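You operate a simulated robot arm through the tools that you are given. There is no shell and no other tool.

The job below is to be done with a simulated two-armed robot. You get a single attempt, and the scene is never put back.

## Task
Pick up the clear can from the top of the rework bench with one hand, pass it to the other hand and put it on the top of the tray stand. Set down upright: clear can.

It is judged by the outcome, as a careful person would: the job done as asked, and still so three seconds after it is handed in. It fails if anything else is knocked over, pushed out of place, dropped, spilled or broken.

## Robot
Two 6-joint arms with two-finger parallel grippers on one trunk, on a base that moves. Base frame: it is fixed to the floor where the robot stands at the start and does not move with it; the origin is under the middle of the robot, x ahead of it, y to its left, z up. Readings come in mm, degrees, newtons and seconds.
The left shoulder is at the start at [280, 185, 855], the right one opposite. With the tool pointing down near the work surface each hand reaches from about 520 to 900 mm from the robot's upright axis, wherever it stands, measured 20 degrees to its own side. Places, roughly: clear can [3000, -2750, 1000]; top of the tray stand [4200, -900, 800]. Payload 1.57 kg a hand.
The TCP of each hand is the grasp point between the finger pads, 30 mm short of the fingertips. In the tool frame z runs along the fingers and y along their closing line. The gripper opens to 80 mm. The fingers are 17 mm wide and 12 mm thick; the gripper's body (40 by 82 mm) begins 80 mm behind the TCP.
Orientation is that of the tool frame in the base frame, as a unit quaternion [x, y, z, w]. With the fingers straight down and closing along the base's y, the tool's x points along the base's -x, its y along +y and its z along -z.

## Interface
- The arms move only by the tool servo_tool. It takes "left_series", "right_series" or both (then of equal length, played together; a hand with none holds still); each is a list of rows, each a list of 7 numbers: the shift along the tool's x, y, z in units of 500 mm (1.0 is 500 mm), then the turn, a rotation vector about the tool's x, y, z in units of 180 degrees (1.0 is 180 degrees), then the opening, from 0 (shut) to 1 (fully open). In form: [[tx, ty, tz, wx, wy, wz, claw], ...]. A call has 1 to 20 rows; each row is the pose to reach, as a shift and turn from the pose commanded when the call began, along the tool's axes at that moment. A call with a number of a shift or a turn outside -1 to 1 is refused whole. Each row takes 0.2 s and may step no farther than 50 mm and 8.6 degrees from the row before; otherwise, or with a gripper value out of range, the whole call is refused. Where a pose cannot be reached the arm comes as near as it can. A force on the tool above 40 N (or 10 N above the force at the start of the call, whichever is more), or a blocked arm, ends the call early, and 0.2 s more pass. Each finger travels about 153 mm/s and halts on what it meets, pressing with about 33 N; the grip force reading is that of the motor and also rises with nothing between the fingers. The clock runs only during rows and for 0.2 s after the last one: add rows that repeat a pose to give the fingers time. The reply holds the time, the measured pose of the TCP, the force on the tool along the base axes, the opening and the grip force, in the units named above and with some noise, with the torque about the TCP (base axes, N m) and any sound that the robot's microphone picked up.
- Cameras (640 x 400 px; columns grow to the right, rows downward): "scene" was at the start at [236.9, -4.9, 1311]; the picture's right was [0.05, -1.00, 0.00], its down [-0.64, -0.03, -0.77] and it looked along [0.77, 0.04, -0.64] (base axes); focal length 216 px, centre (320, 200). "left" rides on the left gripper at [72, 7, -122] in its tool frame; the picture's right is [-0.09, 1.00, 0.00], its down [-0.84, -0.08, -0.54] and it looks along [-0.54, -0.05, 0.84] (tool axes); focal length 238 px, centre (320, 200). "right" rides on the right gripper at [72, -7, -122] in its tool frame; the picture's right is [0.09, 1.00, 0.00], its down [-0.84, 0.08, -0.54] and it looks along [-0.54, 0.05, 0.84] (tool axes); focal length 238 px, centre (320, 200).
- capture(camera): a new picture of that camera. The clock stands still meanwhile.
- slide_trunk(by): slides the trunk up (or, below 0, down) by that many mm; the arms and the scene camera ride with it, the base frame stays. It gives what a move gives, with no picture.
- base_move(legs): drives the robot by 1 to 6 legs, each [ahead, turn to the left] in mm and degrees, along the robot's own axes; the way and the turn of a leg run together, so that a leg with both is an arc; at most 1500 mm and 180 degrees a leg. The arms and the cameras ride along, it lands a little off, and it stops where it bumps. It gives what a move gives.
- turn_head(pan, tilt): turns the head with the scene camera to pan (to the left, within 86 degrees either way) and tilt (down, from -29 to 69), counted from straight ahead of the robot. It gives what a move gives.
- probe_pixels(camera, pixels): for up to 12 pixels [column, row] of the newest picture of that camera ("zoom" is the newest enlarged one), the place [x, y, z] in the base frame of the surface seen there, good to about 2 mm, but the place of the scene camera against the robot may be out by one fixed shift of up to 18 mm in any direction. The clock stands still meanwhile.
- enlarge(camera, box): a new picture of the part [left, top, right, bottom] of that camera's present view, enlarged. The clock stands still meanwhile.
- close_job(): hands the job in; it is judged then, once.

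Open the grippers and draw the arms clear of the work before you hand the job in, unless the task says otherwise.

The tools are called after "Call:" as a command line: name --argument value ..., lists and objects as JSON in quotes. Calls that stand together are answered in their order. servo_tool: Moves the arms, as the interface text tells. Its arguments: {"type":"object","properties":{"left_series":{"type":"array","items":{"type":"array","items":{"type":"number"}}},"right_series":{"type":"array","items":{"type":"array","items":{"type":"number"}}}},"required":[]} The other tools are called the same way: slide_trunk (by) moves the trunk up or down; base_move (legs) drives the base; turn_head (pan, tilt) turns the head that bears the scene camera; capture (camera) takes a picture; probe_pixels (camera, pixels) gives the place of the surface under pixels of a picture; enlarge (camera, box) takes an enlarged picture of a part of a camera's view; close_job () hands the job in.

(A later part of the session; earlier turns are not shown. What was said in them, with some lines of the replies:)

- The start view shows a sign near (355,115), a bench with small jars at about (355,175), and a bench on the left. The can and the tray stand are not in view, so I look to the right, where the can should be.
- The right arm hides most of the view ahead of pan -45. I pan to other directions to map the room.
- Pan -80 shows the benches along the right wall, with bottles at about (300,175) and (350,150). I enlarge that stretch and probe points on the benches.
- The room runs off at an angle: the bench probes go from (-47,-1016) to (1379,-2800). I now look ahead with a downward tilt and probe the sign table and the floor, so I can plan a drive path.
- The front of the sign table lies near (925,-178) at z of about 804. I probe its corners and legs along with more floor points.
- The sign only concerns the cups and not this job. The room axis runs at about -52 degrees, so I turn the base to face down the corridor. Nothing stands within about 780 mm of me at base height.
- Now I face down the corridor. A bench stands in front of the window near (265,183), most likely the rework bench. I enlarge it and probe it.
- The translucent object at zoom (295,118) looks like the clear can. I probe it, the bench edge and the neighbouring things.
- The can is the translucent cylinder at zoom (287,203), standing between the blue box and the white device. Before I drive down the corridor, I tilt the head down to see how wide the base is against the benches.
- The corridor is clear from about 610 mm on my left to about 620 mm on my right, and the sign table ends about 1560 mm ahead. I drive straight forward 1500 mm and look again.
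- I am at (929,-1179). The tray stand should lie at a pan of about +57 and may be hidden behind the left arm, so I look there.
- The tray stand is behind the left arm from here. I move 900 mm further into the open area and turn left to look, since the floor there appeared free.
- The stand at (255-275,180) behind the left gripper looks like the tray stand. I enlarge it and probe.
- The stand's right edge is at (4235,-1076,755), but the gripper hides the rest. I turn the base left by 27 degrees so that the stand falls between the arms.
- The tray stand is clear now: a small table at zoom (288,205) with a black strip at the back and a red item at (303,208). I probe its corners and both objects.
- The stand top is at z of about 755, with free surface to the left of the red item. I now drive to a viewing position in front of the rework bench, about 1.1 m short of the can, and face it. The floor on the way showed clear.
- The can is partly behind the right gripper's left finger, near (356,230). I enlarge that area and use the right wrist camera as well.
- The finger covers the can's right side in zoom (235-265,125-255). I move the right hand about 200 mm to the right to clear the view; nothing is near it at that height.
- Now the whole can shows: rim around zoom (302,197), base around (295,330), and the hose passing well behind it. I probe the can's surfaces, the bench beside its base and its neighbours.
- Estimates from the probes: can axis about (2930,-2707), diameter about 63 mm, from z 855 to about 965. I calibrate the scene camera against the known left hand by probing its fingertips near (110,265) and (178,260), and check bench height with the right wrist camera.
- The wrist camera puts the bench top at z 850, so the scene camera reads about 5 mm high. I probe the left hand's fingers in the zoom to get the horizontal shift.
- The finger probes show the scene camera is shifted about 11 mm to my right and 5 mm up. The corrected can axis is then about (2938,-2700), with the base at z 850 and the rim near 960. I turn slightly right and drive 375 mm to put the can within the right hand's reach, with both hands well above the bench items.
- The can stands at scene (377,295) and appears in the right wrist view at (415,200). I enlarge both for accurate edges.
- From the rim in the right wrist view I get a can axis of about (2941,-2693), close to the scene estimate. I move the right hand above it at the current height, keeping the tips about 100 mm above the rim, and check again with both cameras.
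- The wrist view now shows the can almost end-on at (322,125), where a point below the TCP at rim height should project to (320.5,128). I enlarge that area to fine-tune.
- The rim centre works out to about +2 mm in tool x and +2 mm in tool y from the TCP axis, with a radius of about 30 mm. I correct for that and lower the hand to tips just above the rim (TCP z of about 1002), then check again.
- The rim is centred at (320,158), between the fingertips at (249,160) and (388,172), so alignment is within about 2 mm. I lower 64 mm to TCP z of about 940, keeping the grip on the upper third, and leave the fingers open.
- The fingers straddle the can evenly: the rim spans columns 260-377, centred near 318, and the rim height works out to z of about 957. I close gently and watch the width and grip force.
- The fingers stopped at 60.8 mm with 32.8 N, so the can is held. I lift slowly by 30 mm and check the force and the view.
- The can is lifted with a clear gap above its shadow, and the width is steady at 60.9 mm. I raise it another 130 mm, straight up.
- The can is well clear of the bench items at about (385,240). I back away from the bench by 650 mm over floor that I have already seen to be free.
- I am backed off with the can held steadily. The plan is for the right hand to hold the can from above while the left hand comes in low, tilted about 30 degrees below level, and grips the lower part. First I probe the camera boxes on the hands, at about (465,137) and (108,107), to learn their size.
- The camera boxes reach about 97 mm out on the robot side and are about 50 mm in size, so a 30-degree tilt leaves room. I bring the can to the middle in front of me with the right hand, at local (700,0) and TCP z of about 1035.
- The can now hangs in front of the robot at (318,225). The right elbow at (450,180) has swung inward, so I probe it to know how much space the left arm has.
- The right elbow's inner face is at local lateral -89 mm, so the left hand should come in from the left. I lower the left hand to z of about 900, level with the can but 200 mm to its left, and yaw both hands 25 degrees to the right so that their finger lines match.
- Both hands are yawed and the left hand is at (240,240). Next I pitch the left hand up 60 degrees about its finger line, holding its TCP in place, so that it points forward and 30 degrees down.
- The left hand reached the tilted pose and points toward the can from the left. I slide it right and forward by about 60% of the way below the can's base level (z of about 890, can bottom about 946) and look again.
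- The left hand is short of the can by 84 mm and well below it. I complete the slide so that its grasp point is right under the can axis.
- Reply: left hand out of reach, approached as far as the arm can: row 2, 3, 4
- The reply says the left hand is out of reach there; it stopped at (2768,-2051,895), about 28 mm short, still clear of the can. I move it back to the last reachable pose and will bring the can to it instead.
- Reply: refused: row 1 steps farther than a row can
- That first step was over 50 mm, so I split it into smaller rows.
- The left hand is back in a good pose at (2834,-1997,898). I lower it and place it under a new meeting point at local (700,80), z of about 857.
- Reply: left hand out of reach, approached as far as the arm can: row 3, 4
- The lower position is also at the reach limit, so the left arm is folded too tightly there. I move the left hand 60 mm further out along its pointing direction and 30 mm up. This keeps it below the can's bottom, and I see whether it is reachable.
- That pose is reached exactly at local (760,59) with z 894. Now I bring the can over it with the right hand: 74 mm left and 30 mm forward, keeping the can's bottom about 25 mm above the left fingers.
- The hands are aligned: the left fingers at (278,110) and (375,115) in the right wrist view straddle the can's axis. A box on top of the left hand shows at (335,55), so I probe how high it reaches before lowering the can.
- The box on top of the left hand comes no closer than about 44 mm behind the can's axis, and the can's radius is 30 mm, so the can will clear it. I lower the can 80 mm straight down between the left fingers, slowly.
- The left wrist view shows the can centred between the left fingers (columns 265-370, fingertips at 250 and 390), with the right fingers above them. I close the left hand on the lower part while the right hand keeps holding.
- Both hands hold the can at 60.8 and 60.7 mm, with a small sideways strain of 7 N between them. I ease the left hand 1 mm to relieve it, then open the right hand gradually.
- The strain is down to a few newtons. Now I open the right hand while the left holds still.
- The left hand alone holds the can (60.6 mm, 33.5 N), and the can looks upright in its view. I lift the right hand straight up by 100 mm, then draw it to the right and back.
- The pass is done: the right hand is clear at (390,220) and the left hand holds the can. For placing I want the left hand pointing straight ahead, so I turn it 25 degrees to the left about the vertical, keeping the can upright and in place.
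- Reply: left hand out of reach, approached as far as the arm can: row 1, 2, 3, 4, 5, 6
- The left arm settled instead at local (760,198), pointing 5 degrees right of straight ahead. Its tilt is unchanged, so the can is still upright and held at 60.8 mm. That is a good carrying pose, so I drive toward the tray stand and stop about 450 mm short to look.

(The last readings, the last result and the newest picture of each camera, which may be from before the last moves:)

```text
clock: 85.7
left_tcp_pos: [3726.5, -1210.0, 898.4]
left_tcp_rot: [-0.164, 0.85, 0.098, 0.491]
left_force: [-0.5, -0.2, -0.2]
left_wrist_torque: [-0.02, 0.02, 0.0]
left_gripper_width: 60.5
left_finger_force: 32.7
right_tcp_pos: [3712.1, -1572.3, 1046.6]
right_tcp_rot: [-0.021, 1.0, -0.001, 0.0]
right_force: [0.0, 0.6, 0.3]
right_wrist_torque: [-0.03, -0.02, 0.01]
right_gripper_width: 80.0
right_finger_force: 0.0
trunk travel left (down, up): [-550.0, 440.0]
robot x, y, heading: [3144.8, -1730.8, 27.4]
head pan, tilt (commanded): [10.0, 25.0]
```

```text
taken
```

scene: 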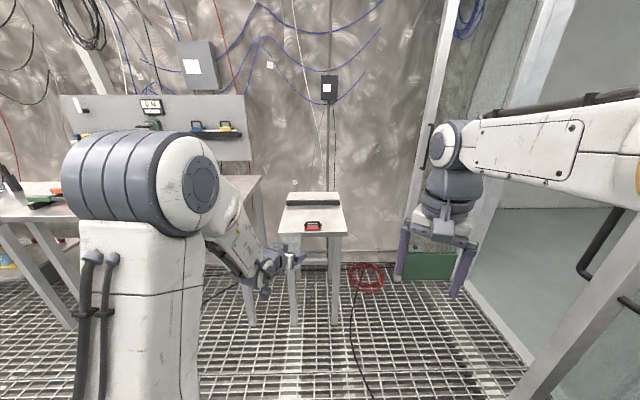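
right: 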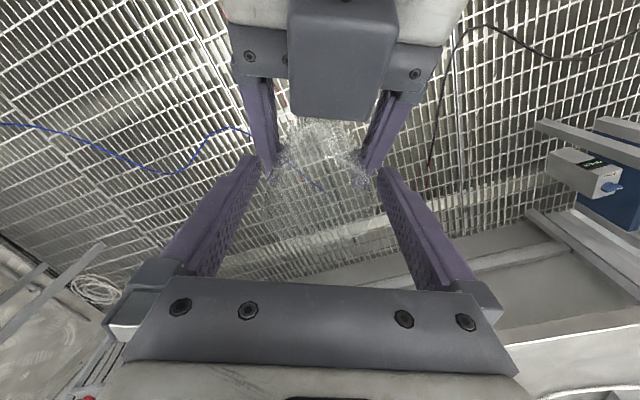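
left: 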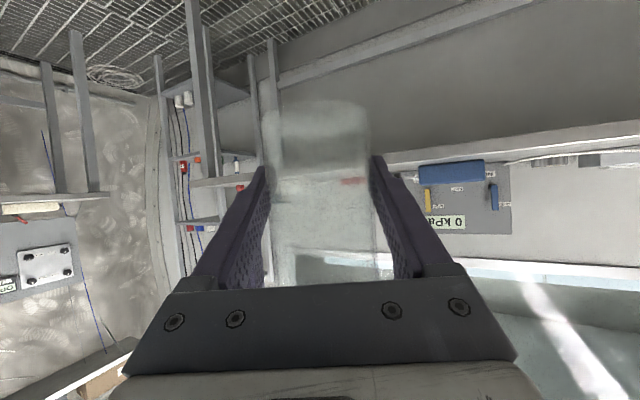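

The tray stand shows at about (312,212), with the red item at (313,226) and the black strip at (312,198). I enlarge it and probe it closely.

Call:
enlarge --camera "scene" --box '[230, 160, 370, 270]'

Call:
enlarge --camera "scene" --box '[270, 180, 354, 250]'

```text
3.64 times, centred on (300, 215) of scene
```

zoom: 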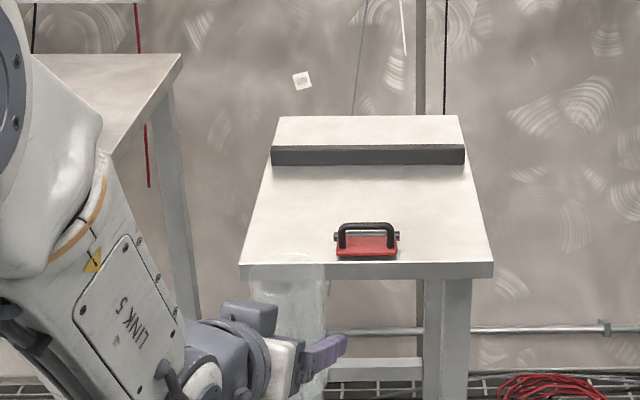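

```text
5.71 times, centred on (312, 215) of scene
```

zoom: 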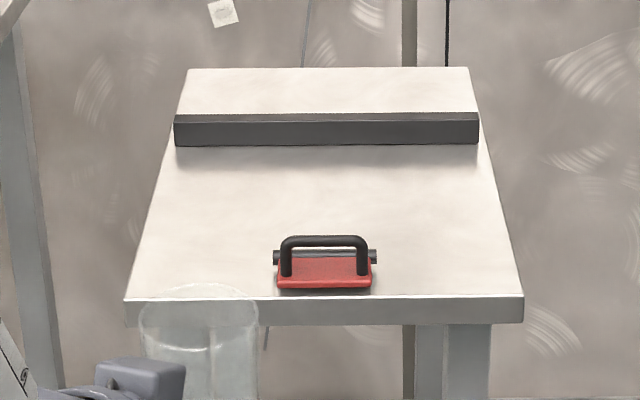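

Call:
probe_pixels --camera "zoom" --pixels '[[126, 296], [522, 294], [187, 72], [468, 72], [178, 146], [476, 144], [278, 286], [371, 285], [320, 260], [325, 238], [200, 230], [376, 256]]'

```text
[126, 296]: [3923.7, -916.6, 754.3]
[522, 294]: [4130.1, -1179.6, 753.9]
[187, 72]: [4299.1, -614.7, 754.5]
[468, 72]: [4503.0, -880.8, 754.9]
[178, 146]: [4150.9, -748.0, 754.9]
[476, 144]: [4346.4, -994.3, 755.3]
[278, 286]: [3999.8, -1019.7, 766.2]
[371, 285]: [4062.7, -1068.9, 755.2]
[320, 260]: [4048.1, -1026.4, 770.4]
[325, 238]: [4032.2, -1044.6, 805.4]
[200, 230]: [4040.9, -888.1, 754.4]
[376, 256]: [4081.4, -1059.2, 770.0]
```

The corrected stand frame has its front-left corner at (3919,-907), a width of 334 mm, a depth of 482 mm and its top near z 750. The red item spans 120-212 mm from the left edge, and the strip lies 283 mm back. I will aim 60 mm in from the left and 95 mm back, so I probe the neighbouring bench's right end to be sure the left hand clears it.

Call:
probe_pixels --camera "scene" --pixels '[[279, 177], [262, 197], [251, 320], [294, 320], [265, 230], [256, 178], [334, 318], [240, 130], [232, 190], [248, 300]]'

```text
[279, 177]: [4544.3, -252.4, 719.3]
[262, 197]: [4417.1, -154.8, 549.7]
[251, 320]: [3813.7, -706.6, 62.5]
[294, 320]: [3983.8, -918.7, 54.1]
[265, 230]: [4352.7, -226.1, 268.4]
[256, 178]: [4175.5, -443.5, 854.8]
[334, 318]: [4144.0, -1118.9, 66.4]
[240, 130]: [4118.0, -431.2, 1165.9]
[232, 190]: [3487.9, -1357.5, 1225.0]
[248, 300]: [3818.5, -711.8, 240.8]
```

The neighbouring bench's leg is 233 mm left of the stand, so the left hand has room. I turn 6.7 degrees left and drive 430 mm; the can's bottom at z of about 862 passes well above the stand and the red handle at 800.

Call:
base_move --legs '[[0, 6.7], [430, 0]]'

Call:
capture --camera "scene"

Call:
capture --camera "left"

```text
clock: 88.9
left_tcp_pos: [4027.2, -900.7, 899.6]
left_tcp_rot: [-0.212, 0.84, 0.126, 0.484]
left_force: [0.2, -0.1, -0.1]
left_wrist_torque: [0.0, 0.0, 0.01]
left_gripper_width: 60.6
left_finger_force: 33.0
right_tcp_pos: [4051.9, -1265.7, 1047.0]
right_tcp_rot: [-0.077, 0.997, 0.0, 0.0]
right_force: [0.4, -0.4, 0.5]
right_wrist_torque: [0.01, 0.02, -0.02]
right_gripper_width: 80.2
right_finger_force: 0.1
trunk travel left (down, up): [-550.0, 440.0]
robot x, y, heading: [3507.1, -1490.8, 33.9]
head pan, tilt (commanded): [10.0, 25.0]
```

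```text
taken
```

scene: 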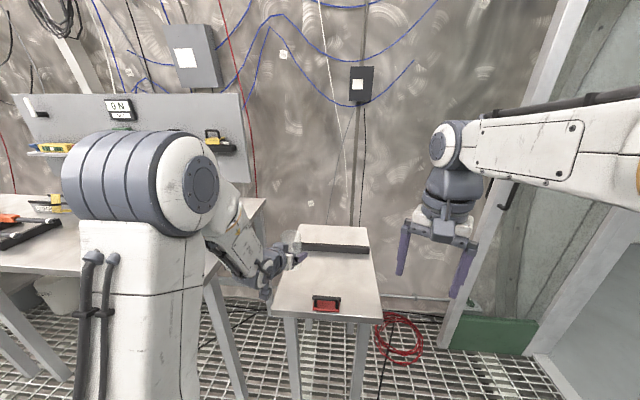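

```text
taken
```

left: 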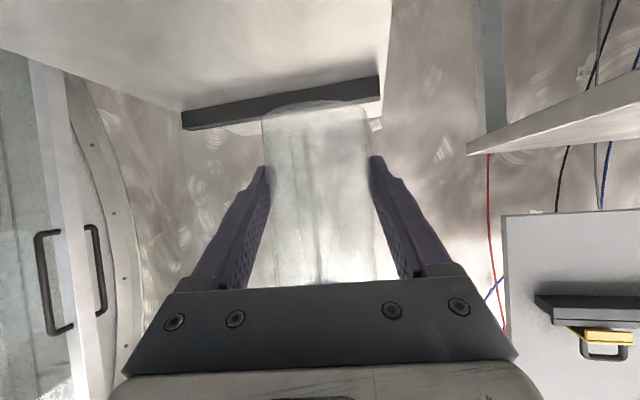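

The left TCP is at (4027,-901), which is 62 mm in from the left edge and 89 mm back by my stand frame. I cross-check this with the left wrist camera, where the stand top is at upper left, its left edge near (388,40) and the strip near (280,105).

Call:
probe_pixels --camera "left" --pixels '[[200, 60], [300, 40], [386, 40], [382, 80], [376, 100], [185, 125], [100, 40], [260, 80], [340, 60], [384, 5], [230, 20], [250, 112]]'

Call:
enlarge --camera "scene" --box '[250, 210, 394, 330]'

```text
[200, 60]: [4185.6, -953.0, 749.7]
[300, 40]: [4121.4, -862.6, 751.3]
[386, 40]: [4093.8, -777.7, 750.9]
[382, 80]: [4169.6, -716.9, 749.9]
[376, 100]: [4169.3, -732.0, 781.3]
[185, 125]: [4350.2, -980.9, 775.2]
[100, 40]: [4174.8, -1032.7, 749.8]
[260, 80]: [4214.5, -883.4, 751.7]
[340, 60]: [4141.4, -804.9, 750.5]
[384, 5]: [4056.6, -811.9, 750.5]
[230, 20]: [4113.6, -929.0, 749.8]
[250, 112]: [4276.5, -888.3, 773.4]
```

```text
3.33 times, centred on (322, 270) of scene
```

zoom: 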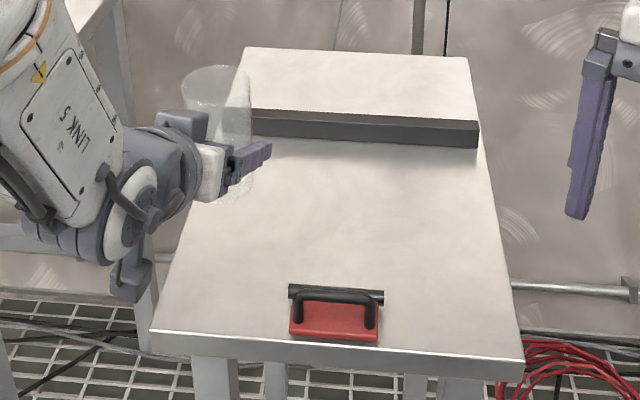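

The wrist camera confirms the stand top at z 750.4 and my frame to within about 7 mm. Before lowering the trunk by about 95 mm, I probe the left forearm and wrist to check that they stay clear of the neighbouring bench corner near (3795,-750).

Call:
probe_pixels --camera "zoom" --pixels '[[40, 225], [15, 195], [60, 150], [100, 100], [150, 170], [130, 285], [125, 235], [185, 125], [215, 175], [250, 158], [20, 60], [110, 200]]'

Call:
probe_pixels --camera "scene" --pixels '[[212, 275], [262, 200], [240, 205], [205, 270], [50, 270], [240, 230], [190, 190], [150, 260]]'

```text
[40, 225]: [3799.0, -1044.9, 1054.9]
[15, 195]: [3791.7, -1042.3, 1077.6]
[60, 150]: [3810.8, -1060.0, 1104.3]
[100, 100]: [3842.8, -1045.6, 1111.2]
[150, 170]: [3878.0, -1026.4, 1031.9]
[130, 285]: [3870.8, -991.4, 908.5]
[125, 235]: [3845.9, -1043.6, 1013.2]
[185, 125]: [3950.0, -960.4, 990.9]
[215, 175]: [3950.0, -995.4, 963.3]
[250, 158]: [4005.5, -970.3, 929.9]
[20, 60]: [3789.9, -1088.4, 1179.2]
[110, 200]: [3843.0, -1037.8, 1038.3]
```

```text
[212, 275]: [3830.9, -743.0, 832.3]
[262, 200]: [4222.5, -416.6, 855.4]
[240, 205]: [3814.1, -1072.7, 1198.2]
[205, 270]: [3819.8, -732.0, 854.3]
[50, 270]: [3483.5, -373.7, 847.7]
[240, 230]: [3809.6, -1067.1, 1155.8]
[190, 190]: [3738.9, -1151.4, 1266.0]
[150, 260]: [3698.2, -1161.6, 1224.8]
```

The left arm stays about 300 mm from the neighbouring bench, and its camera box is 88 mm in front of the stand's edge. I lower the trunk by 92 mm, which leaves the can about 19 mm above the top.

Call:
slide_trunk --by -92

Call:
capture --camera "left"

Call:
enlarge --camera "scene" --box '[230, 190, 390, 320]'

```text
clock: 90.2
left_tcp_pos: [4026.9, -902.3, 806.7]
left_tcp_rot: [-0.21, 0.84, 0.125, 0.485]
left_force: [0.1, 0.1, -0.2]
left_wrist_torque: [0.0, 0.0, 0.0]
left_gripper_width: 60.2
left_finger_force: 32.5
right_tcp_pos: [4052.5, -1264.9, 954.9]
right_tcp_rot: [-0.076, 0.997, 0.0, 0.0]
right_force: [-0.1, -0.1, 0.1]
right_wrist_torque: [0.0, -0.01, 0.01]
right_gripper_width: 79.9
right_finger_force: 0.0
trunk travel left (down, up): [-458.0, 532.0]
robot x, y, heading: [3504.3, -1488.2, 34.0]
head pan, tilt (commanded): [10.0, 25.0]
```

```text
taken
```

left: 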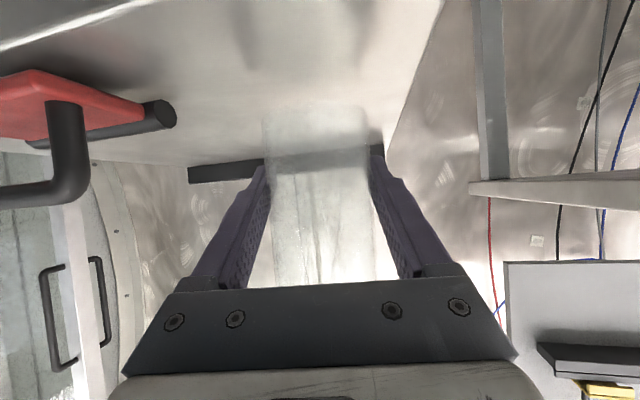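

```text
3.08 times, centred on (310, 255) of scene
```

zoom: 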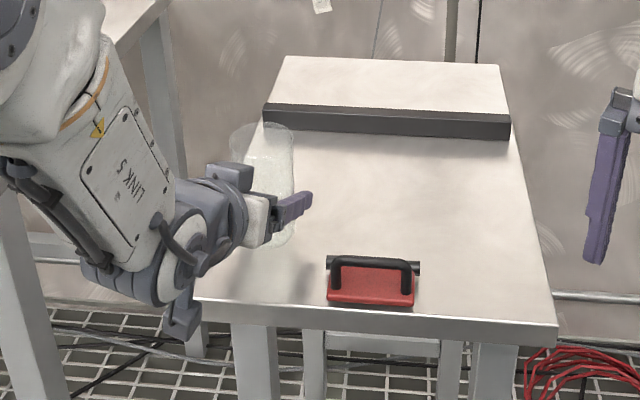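

The left wrist view now shows the red item at (80,120), its near knob at (165,115), and the stand's front edge at upper left. I probe these for the true clearances before the last 19 mm.

Call:
probe_pixels --camera "left" --pixels '[[165, 112], [135, 105], [70, 130], [60, 190], [60, 28], [120, 5], [200, 100], [230, 140], [420, 60], [320, 60], [250, 60], [435, 5]]'

```text
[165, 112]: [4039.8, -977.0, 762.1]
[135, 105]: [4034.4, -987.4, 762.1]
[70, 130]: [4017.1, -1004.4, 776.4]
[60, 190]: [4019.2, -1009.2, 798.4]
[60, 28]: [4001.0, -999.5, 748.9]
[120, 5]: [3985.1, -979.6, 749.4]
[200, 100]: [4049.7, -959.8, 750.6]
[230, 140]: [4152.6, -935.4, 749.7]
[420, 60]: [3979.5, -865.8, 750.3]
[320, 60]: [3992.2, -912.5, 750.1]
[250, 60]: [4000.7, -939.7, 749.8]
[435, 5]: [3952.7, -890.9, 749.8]
```

The red knob is 45 mm from the can's wall, and the stand reads z 750 all around, so the spot is clear. I lower the hand by 15 mm first.

Call:
servo_tool --left_series '[[0.009, 0, 0.005, 0, 0, 0, 0.6], [0.018, 0, 0.0103, 0, 0, 0, 0.6], [0.026, 0, 0.015, 0, 0, 0, 0.6], [0.026, 0, 0.015, 0, 0, 0, 0.6]]'

Call:
enlarge --camera "scene" --box '[260, 200, 340, 270]'

```text
clock: 91.2
left_tcp_pos: [4026.7, -900.4, 793.5]
left_tcp_rot: [-0.214, 0.84, 0.12, 0.484]
left_force: [-0.3, 1.0, -1.0]
left_wrist_torque: [-0.02, -0.02, 0.01]
left_gripper_width: 60.2
left_finger_force: 33.3
right_tcp_pos: [4053.0, -1264.4, 954.8]
right_tcp_rot: [-0.077, 0.997, 0.0, 0.0]
right_force: [0.1, 0.3, -0.9]
right_wrist_torque: [0.0, 0.0, 0.03]
right_gripper_width: 79.9
right_finger_force: 0.1
trunk travel left (down, up): [-458.0, 532.0]
robot x, y, heading: [3504.7, -1486.8, 34.2]
head pan, tilt (commanded): [10.0, 25.0]
```

```text
5.71 times, centred on (300, 235) of scene
```

zoom: 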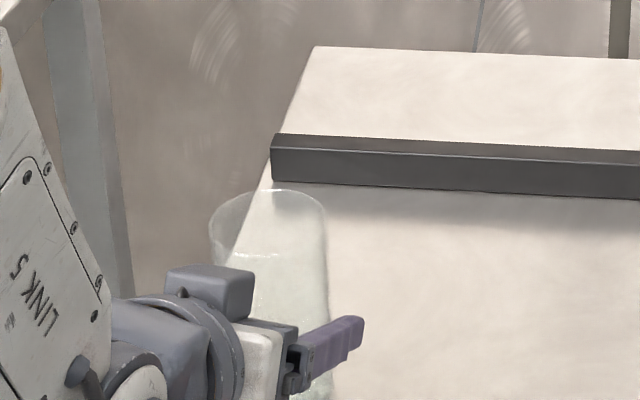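

The can's bottom is now about 5 mm above the top, and the tilt is within 0.4 degrees. I use the trunk for the last millimetres, going down 3 mm first and reading the force.

Call:
slide_trunk --by -3

```text
clock: 91.7
left_tcp_pos: [4027.8, -900.5, 792.6]
left_tcp_rot: [-0.214, 0.839, 0.121, 0.486]
left_force: [-0.6, -0.4, 8.1]
left_wrist_torque: [0.17, 0.24, 0.01]
left_gripper_width: 60.3
left_finger_force: 32.8
right_tcp_pos: [4052.2, -1263.4, 951.2]
right_tcp_rot: [-0.076, 0.997, 0.0, 0.0]
right_force: [-0.5, 0.0, -0.9]
right_wrist_torque: [0.03, 0.01, 0.04]
right_gripper_width: 79.7
right_finger_force: 0.0
trunk travel left (down, up): [-455.0, 535.0]
robot x, y, heading: [3505.4, -1488.8, 34.0]
head pan, tilt (commanded): [10.0, 25.0]
```

The force rose to 8 N upward, so the can is touching the stand; the torque places the contact at the can's left edge. Before releasing, I check the can's tilt and height in the left wrist view and in the scene view.

Call:
enlarge --camera "left" --box '[230, 80, 410, 220]'

Call:
enlarge --camera "scene" --box '[270, 215, 330, 265]'

Call:
capture --camera "right"

```text
2.86 times, centred on (320, 150) of left
```

zoom: 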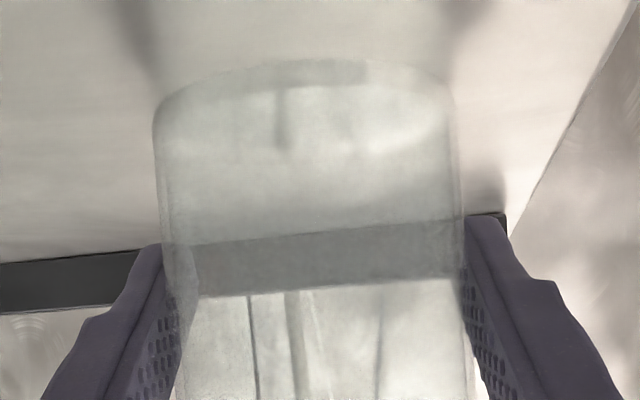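

```text
8.00 times, centred on (300, 240) of scene
```

zoom: 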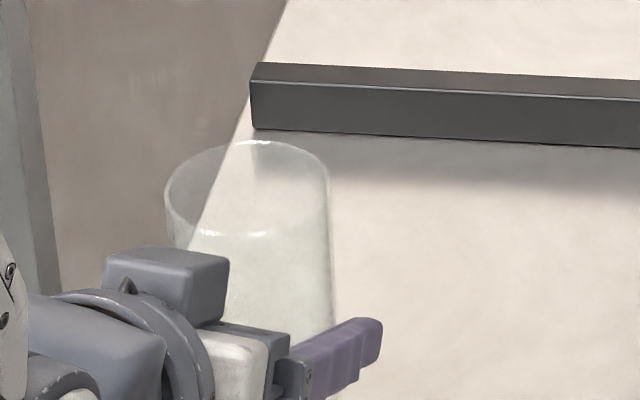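

```text
taken
```

right: 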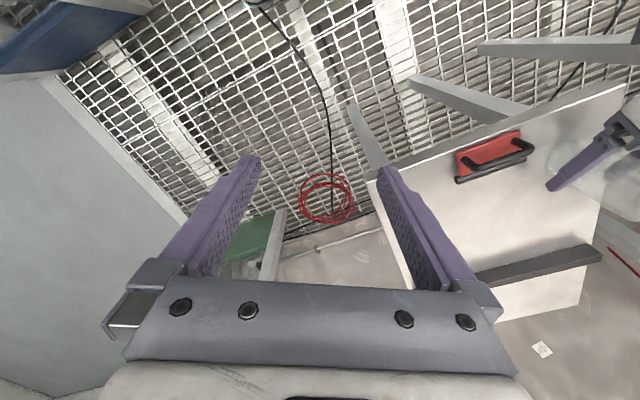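

The bottom edge at image row 102 means the can's base is 42 mm below the left TCP, which matches the contact height. So the can stands level on the stand. I raise the trunk 1.5 mm to take off most of the press before opening.

Call:
slide_trunk --by 1.5

```text
clock: 92.2
left_tcp_pos: [4027.5, -900.7, 793.1]
left_tcp_rot: [-0.214, 0.84, 0.12, 0.483]
left_force: [0.4, 1.3, 5.2]
left_wrist_torque: [0.18, 0.01, -0.03]
left_gripper_width: 60.5
left_finger_force: 33.2
right_tcp_pos: [4053.0, -1265.6, 952.8]
right_tcp_rot: [-0.077, 0.997, 0.0, 0.0]
right_force: [-0.3, 0.5, 0.2]
right_wrist_torque: [-0.06, 0.0, 0.0]
right_gripper_width: 79.7
right_finger_force: 0.0
trunk travel left (down, up): [-457.0, 533.0]
robot x, y, heading: [3505.6, -1485.5, 33.8]
head pan, tilt (commanded): [10.0, 25.0]
```

Contact is still there at 5 N, and the lean in the wrist view (about 4 degrees in the picture) matches a vertical can given that camera's own roll. I open the left fingers gradually while the hand stays still.

Call:
servo_tool --left_series '[[0, 0, 0, 0, 0, 0, 0.76], [0, 0, 0, 0, 0, 0, 0.79], [0, 0, 0, 0, 0, 0, 0.85], [0, 0, 0, 0, 0, 0, 0.93], [0, 0, 0, 0, 0, 0, 1], [0, 0, 0, 0, 0, 0, 1]]'

Call:
capture --camera "left"

Call:
enlarge --camera "scene" --box '[270, 215, 330, 265]'

```text
clock: 93.6
left_tcp_pos: [4027.3, -901.5, 792.0]
left_tcp_rot: [-0.214, 0.84, 0.12, 0.484]
left_force: [-0.6, 0.2, -0.1]
left_wrist_torque: [0.05, 0.02, 0.01]
left_gripper_width: 80.2
left_finger_force: 0.1
right_tcp_pos: [4052.2, -1264.6, 952.6]
right_tcp_rot: [-0.077, 0.997, -0.001, 0.0]
right_force: [0.5, 0.9, -0.4]
right_wrist_torque: [-0.02, 0.01, 0.03]
right_gripper_width: 79.8
right_finger_force: 0.0
trunk travel left (down, up): [-457.0, 533.0]
robot x, y, heading: [3507.4, -1487.0, 33.7]
head pan, tilt (commanded): [10.0, 25.0]
```

```text
taken
```

left: 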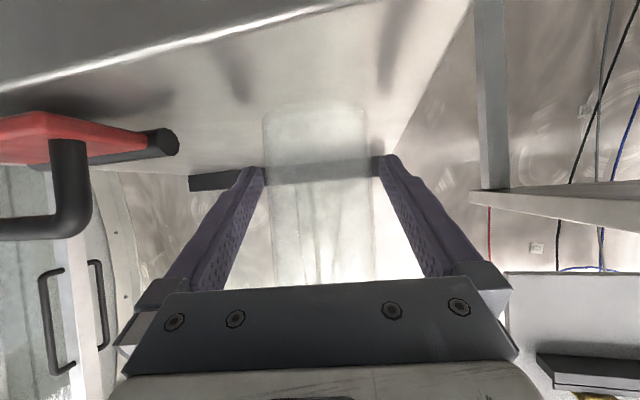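

```text
8.00 times, centred on (300, 240) of scene
```

zoom: 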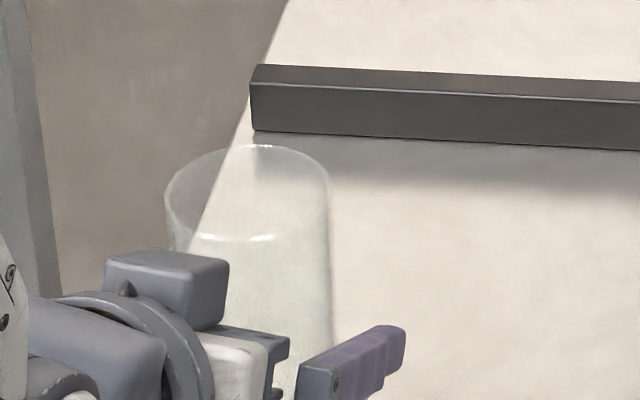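

The can stands on its own: the force is back to zero, and there is a gap on both sides (can at columns 263-370, fingertips at 250 and 388). I raise the trunk 125 mm so the open fingers slide straight up past the can without touching it.

Call:
slide_trunk --by 30

Call:
capture --camera "left"

```text
clock: 94.3
left_tcp_pos: [4027.2, -902.0, 822.6]
left_tcp_rot: [-0.213, 0.84, 0.12, 0.484]
left_force: [0.7, -0.1, 0.7]
left_wrist_torque: [-0.04, 0.0, 0.0]
left_gripper_width: 80.1
left_finger_force: 0.1
right_tcp_pos: [4052.5, -1264.9, 982.2]
right_tcp_rot: [-0.077, 0.997, 0.0, 0.0]
right_force: [0.2, -0.8, 0.5]
right_wrist_torque: [-0.01, -0.01, 0.02]
right_gripper_width: 79.9
right_finger_force: 0.1
trunk travel left (down, up): [-487.0, 503.0]
robot x, y, heading: [3508.5, -1488.7, 34.2]
head pan, tilt (commanded): [10.0, 25.0]
```

```text
taken
```

left: 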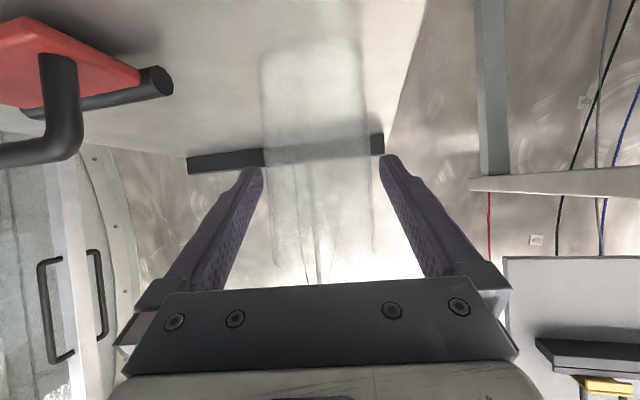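

The hand rose 30 mm with no force and the can stayed on the stand. I raise another 100 mm to clear the rim entirely.

Call:
slide_trunk --by 100

Call:
enlarge --camera "scene" --box '[230, 200, 390, 330]'

Call:
capture --camera "left"

```text
clock: 95.7
left_tcp_pos: [4027.1, -901.0, 922.5]
left_tcp_rot: [-0.213, 0.84, 0.12, 0.484]
left_force: [0.3, 0.1, 0.3]
left_wrist_torque: [0.02, -0.02, -0.02]
left_gripper_width: 80.1
left_finger_force: 0.1
right_tcp_pos: [4052.6, -1265.5, 1082.6]
right_tcp_rot: [-0.077, 0.997, 0.0, 0.001]
right_force: [0.2, 0.5, 0.5]
right_wrist_torque: [0.01, 0.0, 0.03]
right_gripper_width: 80.0
right_finger_force: 0.0
trunk travel left (down, up): [-586.0, 403.0]
robot x, y, heading: [3502.9, -1489.3, 34.0]
head pan, tilt (commanded): [10.0, 25.0]
```

```text
3.08 times, centred on (310, 265) of scene
```

zoom: 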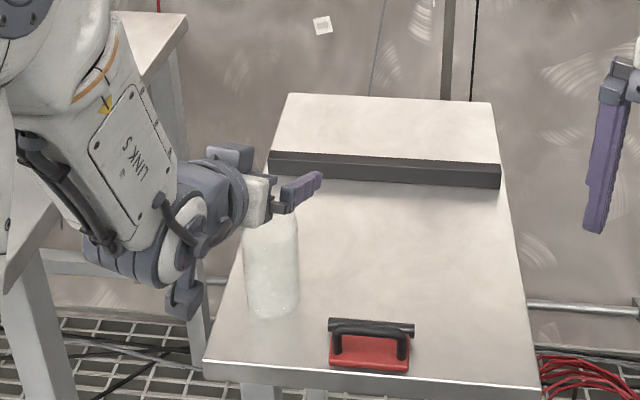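

```text
taken
```

left: 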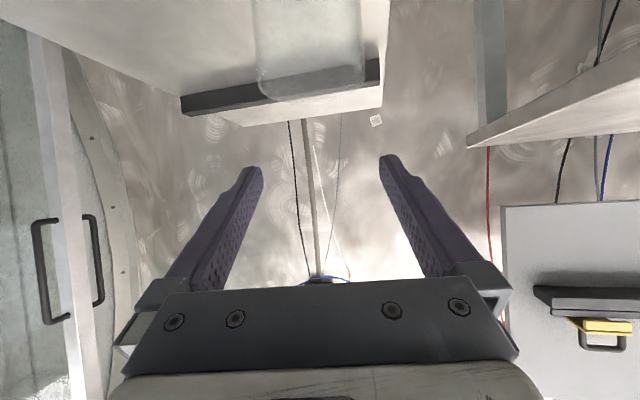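

The can stands upright on the stand at zoom (271,270), with the left hand above it and clear. I back the base away by 450 mm and check the result.

Call:
base_move --legs '[[-450, 0]]'

Call:
capture --camera "scene"

Call:
enlarge --camera "scene" --box '[265, 170, 361, 250]'

```text
clock: 98.4
left_tcp_pos: [3652.1, -1155.3, 922.0]
left_tcp_rot: [-0.214, 0.84, 0.12, 0.484]
left_force: [0.1, -0.5, 0.1]
left_wrist_torque: [-0.03, 0.0, 0.04]
left_gripper_width: 79.9
left_finger_force: 0.2
right_tcp_pos: [3676.8, -1519.6, 1082.0]
right_tcp_rot: [-0.076, 0.997, 0.0, -0.001]
right_force: [-1.0, 1.0, 0.2]
right_wrist_torque: [0.0, -0.02, 0.03]
right_gripper_width: 80.0
right_finger_force: 0.1
trunk travel left (down, up): [-586.0, 403.0]
robot x, y, heading: [3131.1, -1741.5, 34.0]
head pan, tilt (commanded): [10.0, 25.0]
```

```text
taken
```

scene: 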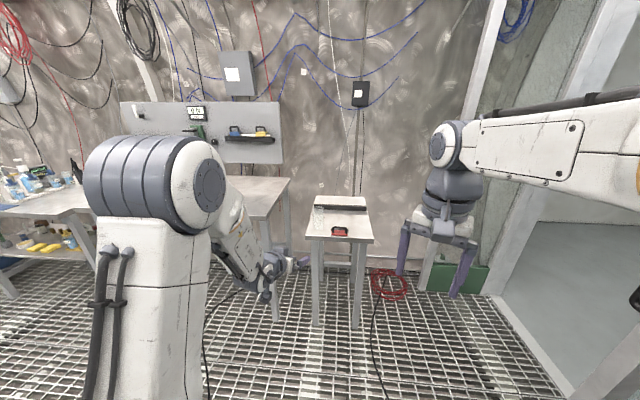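

```text
5.00 times, centred on (313, 210) of scene
```

zoom: 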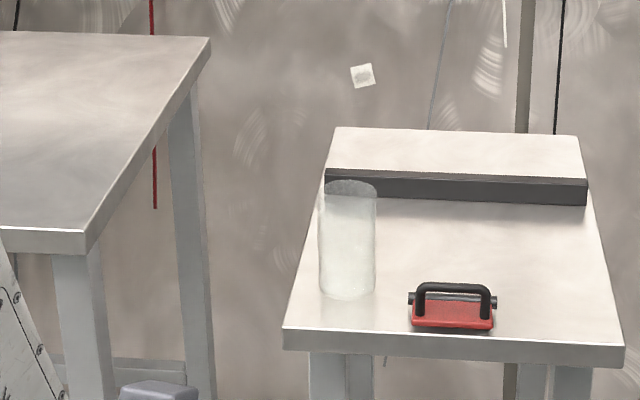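

The can stands upright on the tray stand at zoom (347,240). The red item and the strip are where they were, both grippers are open at 80 mm, and the arms are well away from the stand. I hand the job in.

Call:
close_job

```text
The job is handed in.
```

The clear can is standing upright on the top of the tray stand, and the job is handed in.

- **Pick and pass:** The right hand took the can from the rework bench. In mid-air the left hand took over with a lower grip and placed it.
- **Where it stands:** The can is on the left front of the stand, roughly 25 mm in from the left edge and 58 mm back from the front edge. It is about 45 mm from the red item.
- **Anything else touched:** I saw nothing knocked over or moved. The red item and black strip were in place in the last picture. The rework bench looked the same after the pick; I did not look at it again at the end.
- **Robot at the end:** Both grippers are open, and the robot is backed 450 mm away from its placing position.
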